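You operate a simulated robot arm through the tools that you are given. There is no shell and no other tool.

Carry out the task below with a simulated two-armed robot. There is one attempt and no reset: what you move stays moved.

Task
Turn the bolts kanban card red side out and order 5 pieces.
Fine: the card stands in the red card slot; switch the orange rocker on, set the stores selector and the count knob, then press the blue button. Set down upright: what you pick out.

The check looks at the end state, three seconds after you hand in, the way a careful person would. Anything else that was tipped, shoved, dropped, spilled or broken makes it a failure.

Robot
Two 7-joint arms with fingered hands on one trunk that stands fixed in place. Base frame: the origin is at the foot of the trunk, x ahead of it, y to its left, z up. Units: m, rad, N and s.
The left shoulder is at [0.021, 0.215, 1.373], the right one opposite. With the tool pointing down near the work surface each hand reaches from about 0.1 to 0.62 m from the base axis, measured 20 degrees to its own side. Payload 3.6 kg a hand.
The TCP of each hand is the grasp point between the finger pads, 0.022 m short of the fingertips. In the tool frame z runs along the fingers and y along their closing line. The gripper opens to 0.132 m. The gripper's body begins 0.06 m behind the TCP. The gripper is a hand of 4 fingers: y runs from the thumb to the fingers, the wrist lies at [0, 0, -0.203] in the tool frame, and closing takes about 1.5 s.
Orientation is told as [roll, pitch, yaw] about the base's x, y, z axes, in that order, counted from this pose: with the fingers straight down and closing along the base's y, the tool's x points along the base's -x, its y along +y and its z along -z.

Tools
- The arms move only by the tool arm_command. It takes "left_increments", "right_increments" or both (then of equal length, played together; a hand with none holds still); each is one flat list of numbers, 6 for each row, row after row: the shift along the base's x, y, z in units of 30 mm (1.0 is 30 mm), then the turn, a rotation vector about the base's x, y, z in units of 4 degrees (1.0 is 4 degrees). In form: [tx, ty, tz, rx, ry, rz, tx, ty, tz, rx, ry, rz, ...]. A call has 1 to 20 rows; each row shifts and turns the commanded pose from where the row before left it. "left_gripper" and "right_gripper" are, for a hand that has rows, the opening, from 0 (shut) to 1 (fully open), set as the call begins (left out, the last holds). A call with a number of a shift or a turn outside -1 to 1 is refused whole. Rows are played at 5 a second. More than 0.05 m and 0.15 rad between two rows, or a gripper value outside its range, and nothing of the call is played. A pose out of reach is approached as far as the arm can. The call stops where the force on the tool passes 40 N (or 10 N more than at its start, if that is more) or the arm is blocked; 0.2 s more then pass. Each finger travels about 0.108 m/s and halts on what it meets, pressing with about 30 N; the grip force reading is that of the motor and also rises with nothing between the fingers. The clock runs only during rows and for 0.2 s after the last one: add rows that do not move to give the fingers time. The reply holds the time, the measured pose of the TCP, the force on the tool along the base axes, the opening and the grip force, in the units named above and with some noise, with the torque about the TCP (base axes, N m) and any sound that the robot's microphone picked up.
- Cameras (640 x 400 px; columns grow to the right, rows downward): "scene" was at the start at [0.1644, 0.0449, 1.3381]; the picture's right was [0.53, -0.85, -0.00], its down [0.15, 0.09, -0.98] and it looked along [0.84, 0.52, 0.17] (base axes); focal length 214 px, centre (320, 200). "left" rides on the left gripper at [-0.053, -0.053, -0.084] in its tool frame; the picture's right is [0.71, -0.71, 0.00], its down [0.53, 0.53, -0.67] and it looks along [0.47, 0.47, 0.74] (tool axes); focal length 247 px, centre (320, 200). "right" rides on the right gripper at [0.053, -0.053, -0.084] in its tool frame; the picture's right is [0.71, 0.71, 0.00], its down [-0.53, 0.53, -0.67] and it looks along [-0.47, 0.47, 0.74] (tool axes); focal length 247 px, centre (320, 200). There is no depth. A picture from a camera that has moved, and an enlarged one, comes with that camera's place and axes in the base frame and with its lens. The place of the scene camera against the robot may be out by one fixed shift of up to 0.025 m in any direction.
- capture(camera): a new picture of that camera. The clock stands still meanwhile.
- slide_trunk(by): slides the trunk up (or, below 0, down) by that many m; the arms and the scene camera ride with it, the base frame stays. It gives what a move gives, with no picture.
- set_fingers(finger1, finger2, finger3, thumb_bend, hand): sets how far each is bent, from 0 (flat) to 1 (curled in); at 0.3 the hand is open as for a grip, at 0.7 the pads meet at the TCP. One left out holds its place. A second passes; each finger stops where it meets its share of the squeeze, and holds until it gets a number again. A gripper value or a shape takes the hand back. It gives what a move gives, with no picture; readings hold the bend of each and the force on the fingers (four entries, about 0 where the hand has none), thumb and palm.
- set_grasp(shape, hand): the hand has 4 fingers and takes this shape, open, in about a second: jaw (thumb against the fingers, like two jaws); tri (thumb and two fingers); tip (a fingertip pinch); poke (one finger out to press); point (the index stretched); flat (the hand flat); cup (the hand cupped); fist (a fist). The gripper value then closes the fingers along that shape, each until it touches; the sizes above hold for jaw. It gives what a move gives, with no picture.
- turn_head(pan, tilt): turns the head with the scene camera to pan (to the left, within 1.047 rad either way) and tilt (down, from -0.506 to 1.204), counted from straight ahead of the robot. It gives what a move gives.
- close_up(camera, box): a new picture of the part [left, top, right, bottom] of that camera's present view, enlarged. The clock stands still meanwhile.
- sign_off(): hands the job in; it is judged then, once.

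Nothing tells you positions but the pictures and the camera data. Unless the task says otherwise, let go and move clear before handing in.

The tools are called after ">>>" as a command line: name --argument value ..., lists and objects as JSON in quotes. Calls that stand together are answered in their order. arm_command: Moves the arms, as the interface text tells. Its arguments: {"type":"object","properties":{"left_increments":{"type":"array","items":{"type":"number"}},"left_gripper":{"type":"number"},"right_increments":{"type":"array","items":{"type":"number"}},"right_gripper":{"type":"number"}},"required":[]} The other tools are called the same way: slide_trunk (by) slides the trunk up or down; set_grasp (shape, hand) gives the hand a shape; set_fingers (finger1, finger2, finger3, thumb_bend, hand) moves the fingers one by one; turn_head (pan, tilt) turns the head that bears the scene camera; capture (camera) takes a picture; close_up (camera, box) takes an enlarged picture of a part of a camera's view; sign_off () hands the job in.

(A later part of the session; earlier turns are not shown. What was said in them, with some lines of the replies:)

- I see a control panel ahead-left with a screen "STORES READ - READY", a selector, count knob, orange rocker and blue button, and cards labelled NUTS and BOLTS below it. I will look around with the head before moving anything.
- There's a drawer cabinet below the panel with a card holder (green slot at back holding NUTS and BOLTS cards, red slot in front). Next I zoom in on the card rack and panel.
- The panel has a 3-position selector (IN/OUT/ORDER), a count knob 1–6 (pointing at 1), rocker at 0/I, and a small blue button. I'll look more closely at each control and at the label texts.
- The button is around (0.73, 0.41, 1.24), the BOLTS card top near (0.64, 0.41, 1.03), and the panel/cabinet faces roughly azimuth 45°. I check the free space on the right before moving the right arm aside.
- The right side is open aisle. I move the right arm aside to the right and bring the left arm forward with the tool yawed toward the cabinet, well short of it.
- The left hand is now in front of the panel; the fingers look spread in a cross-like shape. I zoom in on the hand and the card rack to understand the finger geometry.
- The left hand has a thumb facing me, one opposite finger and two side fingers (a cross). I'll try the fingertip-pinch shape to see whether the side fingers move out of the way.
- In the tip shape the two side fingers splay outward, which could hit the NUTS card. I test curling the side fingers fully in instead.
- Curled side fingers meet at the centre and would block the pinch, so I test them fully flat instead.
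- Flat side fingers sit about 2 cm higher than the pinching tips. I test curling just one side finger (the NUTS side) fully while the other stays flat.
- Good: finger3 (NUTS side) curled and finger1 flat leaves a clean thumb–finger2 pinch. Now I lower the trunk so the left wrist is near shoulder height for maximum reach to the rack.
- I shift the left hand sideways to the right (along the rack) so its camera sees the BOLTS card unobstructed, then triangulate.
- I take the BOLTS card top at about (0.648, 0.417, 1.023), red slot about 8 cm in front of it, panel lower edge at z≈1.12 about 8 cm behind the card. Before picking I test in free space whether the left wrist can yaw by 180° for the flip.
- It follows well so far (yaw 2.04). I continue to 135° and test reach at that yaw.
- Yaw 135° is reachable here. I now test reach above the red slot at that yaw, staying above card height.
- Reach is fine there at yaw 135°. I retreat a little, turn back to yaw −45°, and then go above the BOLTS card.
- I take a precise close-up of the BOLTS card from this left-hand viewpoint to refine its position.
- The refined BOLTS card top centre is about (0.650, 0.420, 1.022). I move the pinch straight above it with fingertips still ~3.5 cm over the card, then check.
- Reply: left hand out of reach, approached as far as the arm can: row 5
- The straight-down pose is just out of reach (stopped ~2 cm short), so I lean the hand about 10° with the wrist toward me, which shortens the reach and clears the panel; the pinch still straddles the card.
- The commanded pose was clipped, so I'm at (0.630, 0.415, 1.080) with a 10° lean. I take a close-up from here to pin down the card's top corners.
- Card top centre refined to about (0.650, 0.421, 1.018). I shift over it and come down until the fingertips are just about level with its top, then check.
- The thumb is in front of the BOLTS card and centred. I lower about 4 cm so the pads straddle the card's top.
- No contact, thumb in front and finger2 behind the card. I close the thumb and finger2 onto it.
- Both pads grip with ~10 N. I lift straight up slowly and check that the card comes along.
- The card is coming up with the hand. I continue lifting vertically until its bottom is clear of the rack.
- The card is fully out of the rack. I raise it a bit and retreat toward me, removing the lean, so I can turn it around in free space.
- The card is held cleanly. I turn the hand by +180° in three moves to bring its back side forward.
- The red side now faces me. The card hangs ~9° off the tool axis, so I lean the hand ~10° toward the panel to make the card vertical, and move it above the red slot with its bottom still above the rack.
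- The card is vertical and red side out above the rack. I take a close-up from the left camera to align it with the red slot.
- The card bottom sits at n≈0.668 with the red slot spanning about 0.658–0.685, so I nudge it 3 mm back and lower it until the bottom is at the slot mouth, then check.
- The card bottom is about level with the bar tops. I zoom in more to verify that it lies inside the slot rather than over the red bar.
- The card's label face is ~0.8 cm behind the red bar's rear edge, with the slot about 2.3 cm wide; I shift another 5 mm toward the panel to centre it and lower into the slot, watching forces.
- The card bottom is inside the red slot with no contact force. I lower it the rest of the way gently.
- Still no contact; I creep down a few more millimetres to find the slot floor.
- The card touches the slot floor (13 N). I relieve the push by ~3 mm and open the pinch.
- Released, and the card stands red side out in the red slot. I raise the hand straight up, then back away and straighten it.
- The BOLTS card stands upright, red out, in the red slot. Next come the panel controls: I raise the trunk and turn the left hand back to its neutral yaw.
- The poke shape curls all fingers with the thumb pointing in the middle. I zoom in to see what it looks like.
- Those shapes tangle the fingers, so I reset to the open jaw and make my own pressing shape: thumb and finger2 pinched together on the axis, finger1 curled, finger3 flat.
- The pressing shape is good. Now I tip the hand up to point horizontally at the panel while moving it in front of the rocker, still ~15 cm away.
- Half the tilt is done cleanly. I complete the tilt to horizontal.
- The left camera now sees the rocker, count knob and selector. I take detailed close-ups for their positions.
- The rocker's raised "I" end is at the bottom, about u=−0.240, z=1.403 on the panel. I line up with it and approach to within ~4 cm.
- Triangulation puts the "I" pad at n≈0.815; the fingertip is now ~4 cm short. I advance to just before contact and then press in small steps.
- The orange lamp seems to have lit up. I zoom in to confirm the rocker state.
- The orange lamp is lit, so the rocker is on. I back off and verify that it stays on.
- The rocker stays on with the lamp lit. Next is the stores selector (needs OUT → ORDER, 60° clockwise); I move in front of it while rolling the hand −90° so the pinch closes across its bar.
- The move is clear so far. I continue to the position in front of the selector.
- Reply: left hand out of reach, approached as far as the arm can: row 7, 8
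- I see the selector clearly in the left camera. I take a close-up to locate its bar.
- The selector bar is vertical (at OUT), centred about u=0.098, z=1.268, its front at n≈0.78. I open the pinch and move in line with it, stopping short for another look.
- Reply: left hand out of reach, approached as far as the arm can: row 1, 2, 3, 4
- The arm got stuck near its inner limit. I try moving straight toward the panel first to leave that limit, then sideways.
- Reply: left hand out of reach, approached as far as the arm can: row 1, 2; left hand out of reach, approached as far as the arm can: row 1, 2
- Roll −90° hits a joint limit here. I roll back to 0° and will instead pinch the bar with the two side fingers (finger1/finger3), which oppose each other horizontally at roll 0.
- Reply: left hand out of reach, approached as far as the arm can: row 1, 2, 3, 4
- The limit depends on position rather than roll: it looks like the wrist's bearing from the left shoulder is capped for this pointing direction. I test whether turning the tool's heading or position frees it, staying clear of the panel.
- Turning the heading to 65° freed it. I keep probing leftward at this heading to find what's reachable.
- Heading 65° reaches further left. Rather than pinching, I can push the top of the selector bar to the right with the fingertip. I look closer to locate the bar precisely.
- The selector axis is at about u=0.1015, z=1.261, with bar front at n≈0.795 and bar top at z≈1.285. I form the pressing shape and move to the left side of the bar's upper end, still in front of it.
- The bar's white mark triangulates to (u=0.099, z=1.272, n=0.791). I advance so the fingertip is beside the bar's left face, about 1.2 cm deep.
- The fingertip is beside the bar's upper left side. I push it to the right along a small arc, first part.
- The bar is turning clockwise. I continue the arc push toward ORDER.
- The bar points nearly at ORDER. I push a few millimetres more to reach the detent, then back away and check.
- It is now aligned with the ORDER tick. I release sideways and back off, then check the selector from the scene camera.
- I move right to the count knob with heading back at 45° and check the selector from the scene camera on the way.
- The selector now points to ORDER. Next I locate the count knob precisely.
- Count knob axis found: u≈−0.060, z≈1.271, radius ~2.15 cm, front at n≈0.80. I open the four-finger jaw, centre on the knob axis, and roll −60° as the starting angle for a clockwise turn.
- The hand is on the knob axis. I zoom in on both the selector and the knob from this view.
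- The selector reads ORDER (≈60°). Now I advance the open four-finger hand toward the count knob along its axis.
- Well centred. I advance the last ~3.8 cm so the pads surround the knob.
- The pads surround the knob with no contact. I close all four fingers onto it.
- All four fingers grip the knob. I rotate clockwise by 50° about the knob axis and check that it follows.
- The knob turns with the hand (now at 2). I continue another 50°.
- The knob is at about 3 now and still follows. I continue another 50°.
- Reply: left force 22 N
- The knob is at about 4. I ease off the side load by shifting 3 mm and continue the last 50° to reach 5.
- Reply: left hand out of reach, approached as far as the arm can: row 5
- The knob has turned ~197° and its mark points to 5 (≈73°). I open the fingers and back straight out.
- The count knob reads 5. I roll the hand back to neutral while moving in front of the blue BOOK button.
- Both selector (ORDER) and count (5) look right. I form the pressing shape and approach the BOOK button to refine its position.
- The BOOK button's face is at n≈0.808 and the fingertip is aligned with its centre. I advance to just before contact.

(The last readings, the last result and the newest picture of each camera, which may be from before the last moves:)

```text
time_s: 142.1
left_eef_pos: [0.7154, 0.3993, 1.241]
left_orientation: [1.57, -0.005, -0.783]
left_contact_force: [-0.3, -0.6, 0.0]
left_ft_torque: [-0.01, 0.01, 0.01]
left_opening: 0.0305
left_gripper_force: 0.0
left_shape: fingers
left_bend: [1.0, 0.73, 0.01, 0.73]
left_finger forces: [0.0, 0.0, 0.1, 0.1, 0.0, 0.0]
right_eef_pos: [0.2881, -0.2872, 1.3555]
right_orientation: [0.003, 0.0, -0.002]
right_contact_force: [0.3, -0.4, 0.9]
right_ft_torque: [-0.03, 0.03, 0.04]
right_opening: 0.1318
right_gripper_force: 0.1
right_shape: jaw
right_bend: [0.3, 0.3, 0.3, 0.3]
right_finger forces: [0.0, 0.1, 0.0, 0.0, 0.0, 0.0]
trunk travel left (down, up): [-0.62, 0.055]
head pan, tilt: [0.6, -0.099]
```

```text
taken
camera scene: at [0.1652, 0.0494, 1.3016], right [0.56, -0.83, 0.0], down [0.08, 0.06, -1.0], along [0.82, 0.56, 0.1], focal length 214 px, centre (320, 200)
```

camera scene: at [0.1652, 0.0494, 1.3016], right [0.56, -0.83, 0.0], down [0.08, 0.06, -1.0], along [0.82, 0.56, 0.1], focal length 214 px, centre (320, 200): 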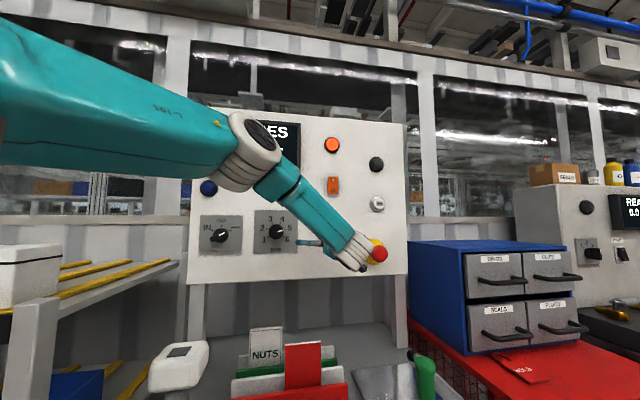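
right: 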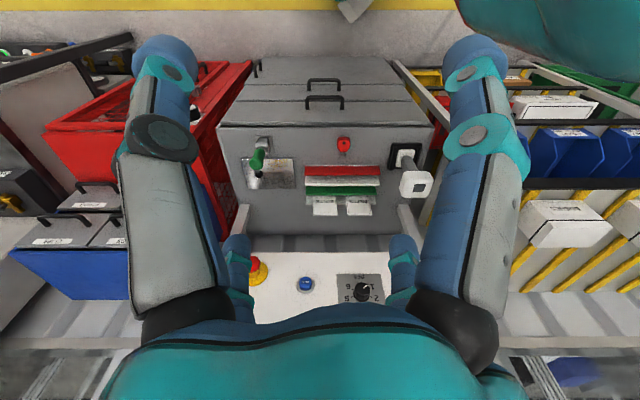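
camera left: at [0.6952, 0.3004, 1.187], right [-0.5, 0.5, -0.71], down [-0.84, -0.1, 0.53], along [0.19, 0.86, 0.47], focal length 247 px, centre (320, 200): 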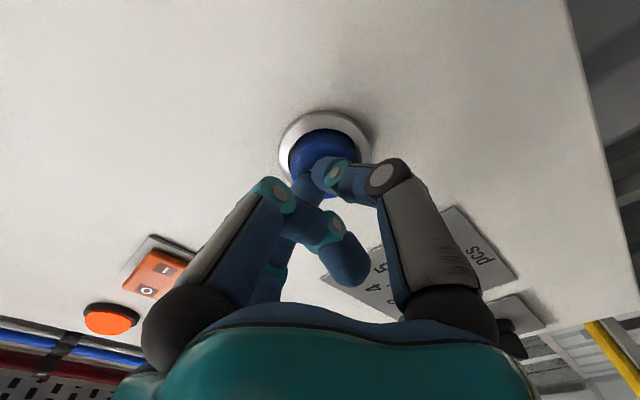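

Still no contact. I press in small steps while watching force and any sound or screen change.

>>> arm_command --left_increments '[0.1, 0.1, 0, 0, 0, 0]'

>>> arm_command --left_increments '[0.08, 0.08, 0, 0, 0, 0]'

```text
time_s: 142.5
left_eef_pos: [0.718, 0.4013, 1.24]
left_orientation: [1.567, -0.003, -0.782]
left_contact_force: [-2.2, -1.8, -0.5]
left_ft_torque: [-0.03, 0.03, 0.02]
left_opening: 0.0299
left_gripper_force: 0.1
left_shape: fingers
left_bend: [1.0, 0.73, 0.01, 0.73]
left_finger forces: [0.0, 0.0, 0.0, 0.1, 0.0, 0.1]
right_eef_pos: [0.2885, -0.2865, 1.3553]
right_orientation: [0.002, 0.0, -0.001]
right_contact_force: [0.5, -0.2, 0.0]
right_ft_torque: [-0.01, 0.02, 0.0]
right_opening: 0.1319
right_gripper_force: 0.1
right_shape: jaw
right_bend: [0.3, 0.3, 0.3, 0.3]
right_finger forces: [0.0, 0.0, 0.0, 0.1, 0.0, 0.0]
trunk travel left (down, up): [-0.62, 0.055]
head pan, tilt: [0.6, -0.099]
```

```text
time_s: 142.9
left_eef_pos: [0.7191, 0.4026, 1.2398]
left_orientation: [1.567, -0.004, -0.783]
left_contact_force: [-3.1, -5.0, -1.6]
left_ft_torque: [-0.06, 0.04, 0.0]
left_opening: 0.0302
left_gripper_force: 0.1
left_shape: fingers
left_bend: [1.0, 0.73, 0.01, 0.73]
left_finger forces: [0.0, 0.0, 0.0, 0.0, 0.1, 0.0]
right_eef_pos: [0.288, -0.2883, 1.3556]
right_orientation: [0.003, 0.0, -0.002]
right_contact_force: [0.0, -0.5, -0.8]
right_ft_torque: [-0.01, -0.01, 0.0]
right_opening: 0.1317
right_gripper_force: 0.0
right_shape: jaw
right_bend: [0.3, 0.3, 0.3, 0.3]
right_finger forces: [0.0, 0.0, 0.0, 0.1, 0.1, 0.1]
trunk travel left (down, up): [-0.62, 0.055]
head pan, tilt: [0.6, -0.099]
heard: click
```

A click was heard. I back off and check the screen.

>>> arm_command --left_increments '[-0.3, -0.3, 0, 0, 0, 0, -0.6, -0.6, 0, 0, 0, 0, -0.8, -0.8, 0, 0, 0, 0, -0.8, -0.8, 0, 0, 0, 0, -0.8, -0.8, 0, 0, 0, 0, -0.8, -0.8, 0, 0, 0, 0]'

>>> capture --camera "scene"

>>> capture --camera "left"

```text
time_s: 144.3
left_eef_pos: [0.5931, 0.2796, 1.2404]
left_orientation: [1.57, -0.003, -0.782]
left_contact_force: [-0.5, 0.3, 0.3]
left_ft_torque: [-0.01, -0.05, 0.02]
left_opening: 0.03
left_gripper_force: 0.0
left_shape: fingers
left_bend: [1.0, 0.73, 0.01, 0.73]
left_finger forces: [0.0, 0.0, 0.1, 0.0, 0.0, 0.1]
right_eef_pos: [0.2878, -0.2866, 1.3546]
right_orientation: [0.001, 0.001, -0.001]
right_contact_force: [-0.2, 0.2, 0.1]
right_ft_torque: [0.01, 0.01, 0.01]
right_opening: 0.1316
right_gripper_force: 0.0
right_shape: jaw
right_bend: [0.3, 0.3, 0.3, 0.3]
right_finger forces: [0.0, 0.1, 0.1, 0.0, 0.1, 0.0]
trunk travel left (down, up): [-0.62, 0.055]
head pan, tilt: [0.6, -0.099]
```

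```text
taken
camera scene: at [0.1648, 0.0487, 1.3017], right [0.56, -0.83, 0.0], down [0.08, 0.06, -1.0], along [0.82, 0.56, 0.1], focal length 214 px, centre (320, 200)
```

scene: 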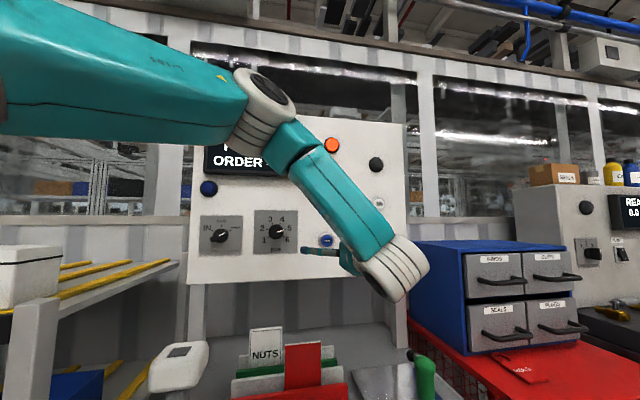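

```text
taken
camera left: at [0.5743, 0.1818, 1.1865], right [-0.5, 0.5, -0.71], down [-0.85, -0.1, 0.52], along [0.19, 0.86, 0.47], focal length 247 px, centre (320, 200)
```

left: 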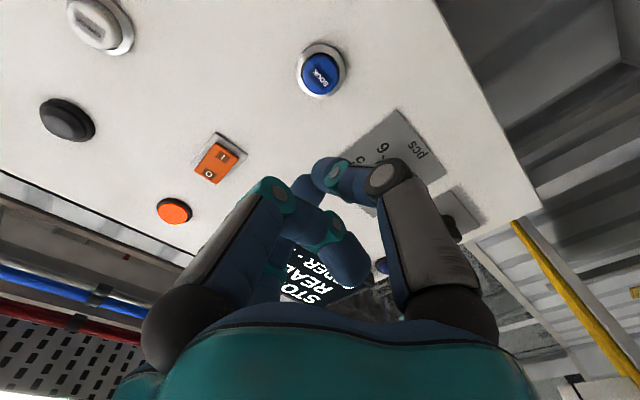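

The screen changed and mentions ORDER. I shift the left arm aside to the left so the scene camera can read the full screen.

>>> arm_command --left_increments '[-0.887, 0.9, 0.2, 0, 0, 0, -0.887, 0.9, 0.2, 0, 0, 0, -0.887, 0.9, 0.2, 0, 0, 0, -0.887, 0.9, 0.2, 0, 0, 0, -0.887, 0.9, 0.2, 0, 0, 0]'

>>> capture --camera "scene"

>>> close_up --camera "scene" --box '[180, 100, 420, 290]'

```text
time_s: 145.5
left_eef_pos: [0.4626, 0.4158, 1.2704]
left_orientation: [1.568, -0.006, -0.781]
left_contact_force: [-0.2, 0.7, 0.1]
left_ft_torque: [-0.02, 0.01, -0.03]
left_opening: 0.0303
left_gripper_force: 0.0
left_shape: fingers
left_bend: [1.0, 0.73, 0.01, 0.73]
left_finger forces: [0.0, 0.0, 0.0, 0.1, 0.0, 0.0]
right_eef_pos: [0.2862, -0.2858, 1.3553]
right_orientation: [0.002, -0.001, 0.0]
right_contact_force: [0.4, -0.1, 0.6]
right_ft_torque: [-0.05, -0.01, -0.02]
right_opening: 0.1319
right_gripper_force: 0.0
right_shape: jaw
right_bend: [0.3, 0.3, 0.3, 0.3]
right_finger forces: [0.1, 0.0, 0.0, 0.0, 0.1, 0.1]
trunk travel left (down, up): [-0.62, 0.055]
head pan, tilt: [0.6, -0.099]
```

```text
taken
camera scene: at [0.1642, 0.0504, 1.3017], right [0.56, -0.83, 0.0], down [0.08, 0.06, -1.0], along [0.82, 0.56, 0.1], focal length 214 px, centre (320, 200)
```

scene: 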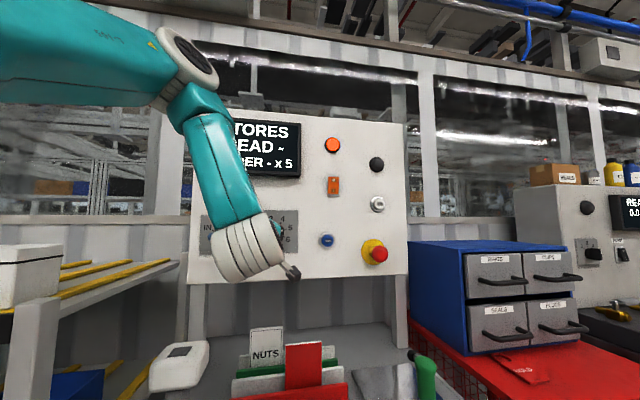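

```text
2.11 times, centred on (300, 195) of scene
camera zoom: at [0.1642, 0.0504, 1.3017], right [0.56, -0.83, 0.0], down [0.08, 0.06, -1.0], along [0.82, 0.56, 0.1], focal length 452 px, centre (362, 210)
```

zoom: 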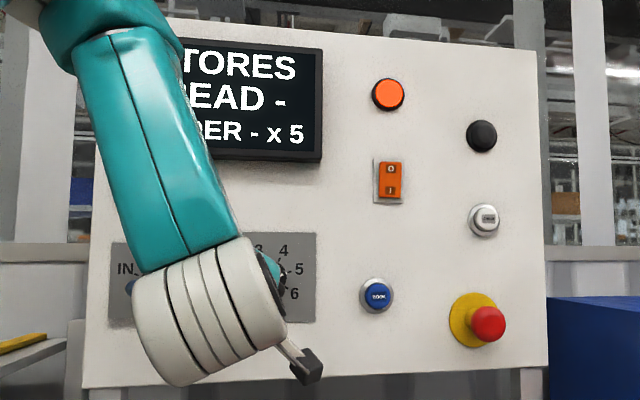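

The screen reads "STORES / READ - / ORDER - x 5", so the order of 5 is booked. I retract the left arm to a clear tool-down pose and then do a final check of the rack and panel.

>>> arm_command --left_increments '[-0.056, -0.34, -0.02, -0.994, 0.994, 0, -0.056, -0.34, -0.02, -0.994, 0.994, 0, -0.056, -0.34, -0.02, -0.994, 0.994, 0, -0.056, -0.34, -0.02, -0.994, 0.994, 0, -0.056, -0.34, -0.02, -0.994, 0.994, 0, -0.056, -0.34, -0.02, -0.994, 0.994, 0, -0.056, -0.34, -0.02, -0.994, 0.994, 0, -0.056, -0.34, -0.02, -0.994, 0.994, 0]'

>>> arm_command --left_increments '[-0.056, -0.34, -0.02, -0.994, 0.994, 0, -0.056, -0.34, -0.02, -0.994, 0.994, 0, -0.056, -0.34, -0.02, -0.994, 0.994, 0, -0.056, -0.34, -0.02, -0.994, 0.994, 0, -0.056, -0.34, -0.02, -0.994, 0.994, 0, -0.056, -0.34, -0.02, -0.994, 0.994, 0, -0.056, -0.34, -0.02, -0.994, 0.994, 0, -0.056, -0.34, -0.02, -0.994, 0.994, 0]'

>>> turn_head --pan 0.6 --tilt 0.3

>>> capture --camera "scene"

>>> capture --camera "left"

```text
time_s: 147.3
left_eef_pos: [0.4495, 0.3356, 1.2658]
left_orientation: [0.781, 0.001, -0.78]
left_contact_force: [0.1, 0.6, 0.4]
left_ft_torque: [-0.02, 0.02, 0.0]
left_opening: 0.0303
left_gripper_force: 0.0
left_shape: fingers
left_bend: [1.0, 0.73, 0.01, 0.73]
left_finger forces: [0.1, 0.0, 0.0, 0.0, 0.0, 0.1]
right_eef_pos: [0.2878, -0.2848, 1.3552]
right_orientation: [0.002, 0.001, -0.002]
right_contact_force: [0.1, 0.1, -0.3]
right_ft_torque: [0.03, -0.01, 0.01]
right_opening: 0.1318
right_gripper_force: 0.1
right_shape: jaw
right_bend: [0.3, 0.3, 0.3, 0.3]
right_finger forces: [0.0, 0.1, 0.1, 0.0, 0.1, 0.1]
trunk travel left (down, up): [-0.62, 0.055]
head pan, tilt: [0.6, -0.099]
```

```text
time_s: 149.1
left_eef_pos: [0.4356, 0.2544, 1.2618]
left_orientation: [-0.005, 0.004, -0.781]
left_contact_force: [0.1, -0.5, 0.6]
left_ft_torque: [0.01, 0.02, 0.01]
left_opening: 0.0305
left_gripper_force: 0.0
left_shape: fingers
left_bend: [1.0, 0.73, 0.01, 0.73]
left_finger forces: [0.0, 0.1, 0.0, 0.0, 0.0, 0.1]
right_eef_pos: [0.2887, -0.2862, 1.3559]
right_orientation: [0.001, 0.0, -0.002]
right_contact_force: [0.1, -1.1, 0.1]
right_ft_torque: [-0.02, -0.01, -0.03]
right_opening: 0.1316
right_gripper_force: 0.1
right_shape: jaw
right_bend: [0.3, 0.3, 0.3, 0.3]
right_finger forces: [0.0, 0.0, 0.0, 0.0, 0.0, 0.0]
trunk travel left (down, up): [-0.62, 0.055]
head pan, tilt: [0.6, -0.099]
```

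```text
time_s: 149.9
left_eef_pos: [0.4359, 0.2554, 1.2619]
left_orientation: [-0.001, 0.003, -0.783]
left_contact_force: [0.3, -0.2, 0.1]
left_ft_torque: [-0.01, -0.01, 0.01]
left_opening: 0.0303
left_gripper_force: 0.0
left_shape: fingers
left_bend: [1.0, 0.73, 0.01, 0.73]
left_finger forces: [0.1, 0.0, 0.1, 0.0, 0.0, 0.0]
right_eef_pos: [0.2869, -0.2867, 1.3556]
right_orientation: [0.003, -0.001, -0.001]
right_contact_force: [-0.2, 0.1, -0.3]
right_ft_torque: [-0.06, -0.02, 0.02]
right_opening: 0.132
right_gripper_force: 0.0
right_shape: jaw
right_bend: [0.3, 0.3, 0.3, 0.3]
right_finger forces: [0.0, 0.1, 0.0, 0.1, 0.1, 0.0]
trunk travel left (down, up): [-0.62, 0.055]
head pan, tilt: [0.6, 0.3]
```

```text
taken
camera scene: at [0.1702, 0.053, 1.2652], right [0.56, -0.83, 0.0], down [-0.24, -0.17, -0.96], along [0.79, 0.54, -0.3], focal length 214 px, centre (320, 200)
```

scene: 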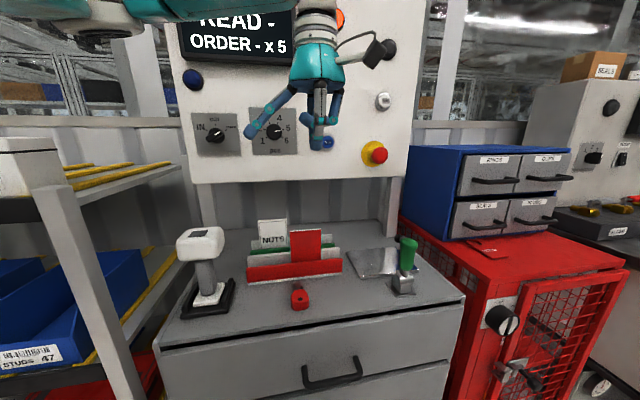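

```text
taken
camera left: at [0.4375, 0.1774, 1.3446], right [-1.0, 0.0, 0.01], down [0.0, 0.74, 0.67], along [-0.01, 0.67, -0.74], focal length 247 px, centre (320, 200)
```

left: 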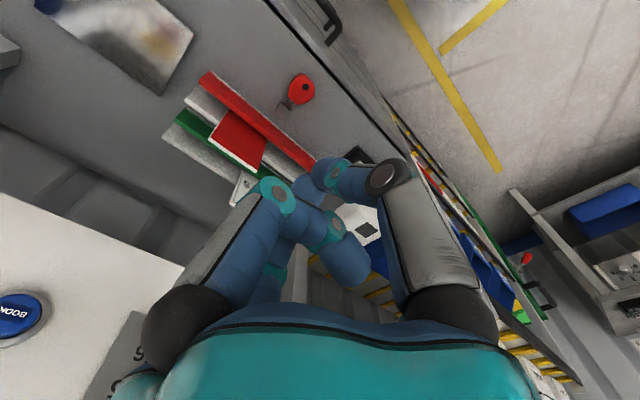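

The screen shows "ORDER - x 5". I do final close-ups of the rack and the panel.

>>> close_up --camera "scene" --box '[225, 200, 365, 320]'

>>> close_up --camera "scene" --box '[170, 0, 410, 190]'

>>> close_up --camera "left" --box '[130, 50, 350, 220]'

```text
3.33 times, centred on (295, 260) of scene
camera zoom: at [0.1702, 0.053, 1.2652], right [0.56, -0.83, 0.0], down [-0.24, -0.17, -0.96], along [0.79, 0.54, -0.3], focal length 715 px, centre (403, 0)
```

zoom: 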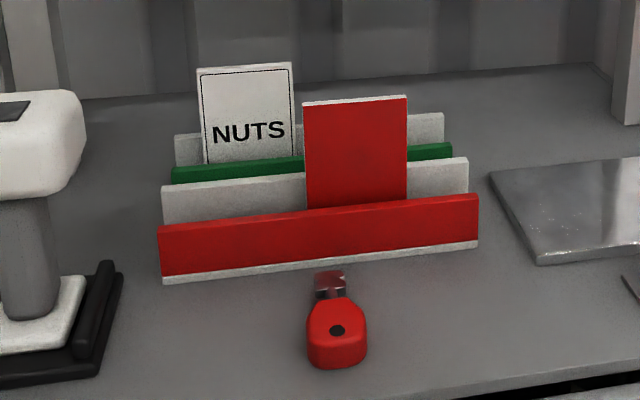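

```text
2.11 times, centred on (290, 95) of scene
camera zoom: at [0.1702, 0.053, 1.2652], right [0.56, -0.83, 0.0], down [-0.24, -0.17, -0.96], along [0.79, 0.54, -0.3], focal length 452 px, centre (383, 421)
```

zoom: 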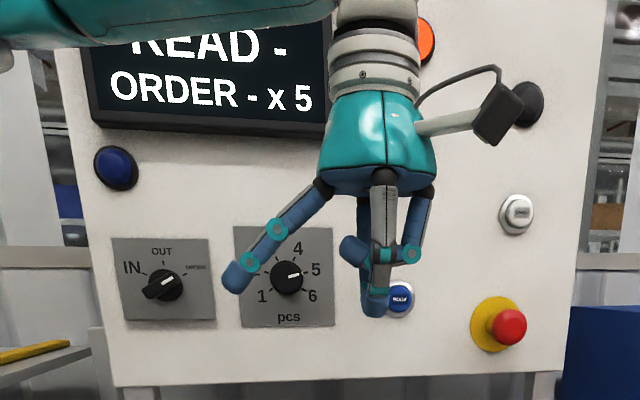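

```text
2.35 times, centred on (240, 135) of left
camera zoom: at [0.4375, 0.1774, 1.3446], right [-1.0, 0.0, 0.01], down [0.0, 0.74, 0.67], along [-0.01, 0.67, -0.74], focal length 581 px, centre (508, 353)
```

zoom: 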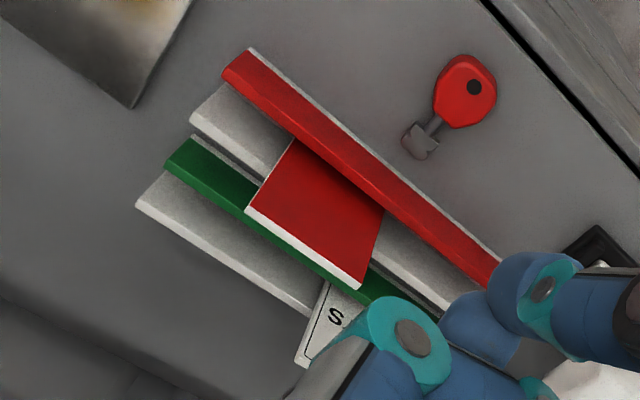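

The BOLTS card stands upright in the red slot with its red side out, and the NUTS card hasn't moved. The orange lamp is on, the selector points to ORDER and the count knob is at 5. BOOK was pressed once and clicked, and the screen reads "ORDER - x 5". Both hands are empty and clear, so I hand in.

>>> sign_off

```text
The job is handed in.
```

I turned the BOLTS card red side out, stood it upright in the red slot, and booked an order for 5. The last pictures before I handed in bear this out; I haven't seen the check's result.

- **Card:** it stands in the red slot with the red side facing out. The NUTS card and everything else on the table are where they were.
- **Panel:** the orange rocker is on and its lamp is lit. The stores selector points to ORDER and the count knob to 5.
- **Order:** I pressed the blue BOOK button once and heard it click. The screen then showed "ORDER - x 5".

The screen still shows "READ -", and the order line has a dash where an item name would probably go. I didn't scan anything, because the task didn't ask for it. If the system needs the bolts scanned as well, that step is missing.

Both hands are empty and clear of the panel and the rack.
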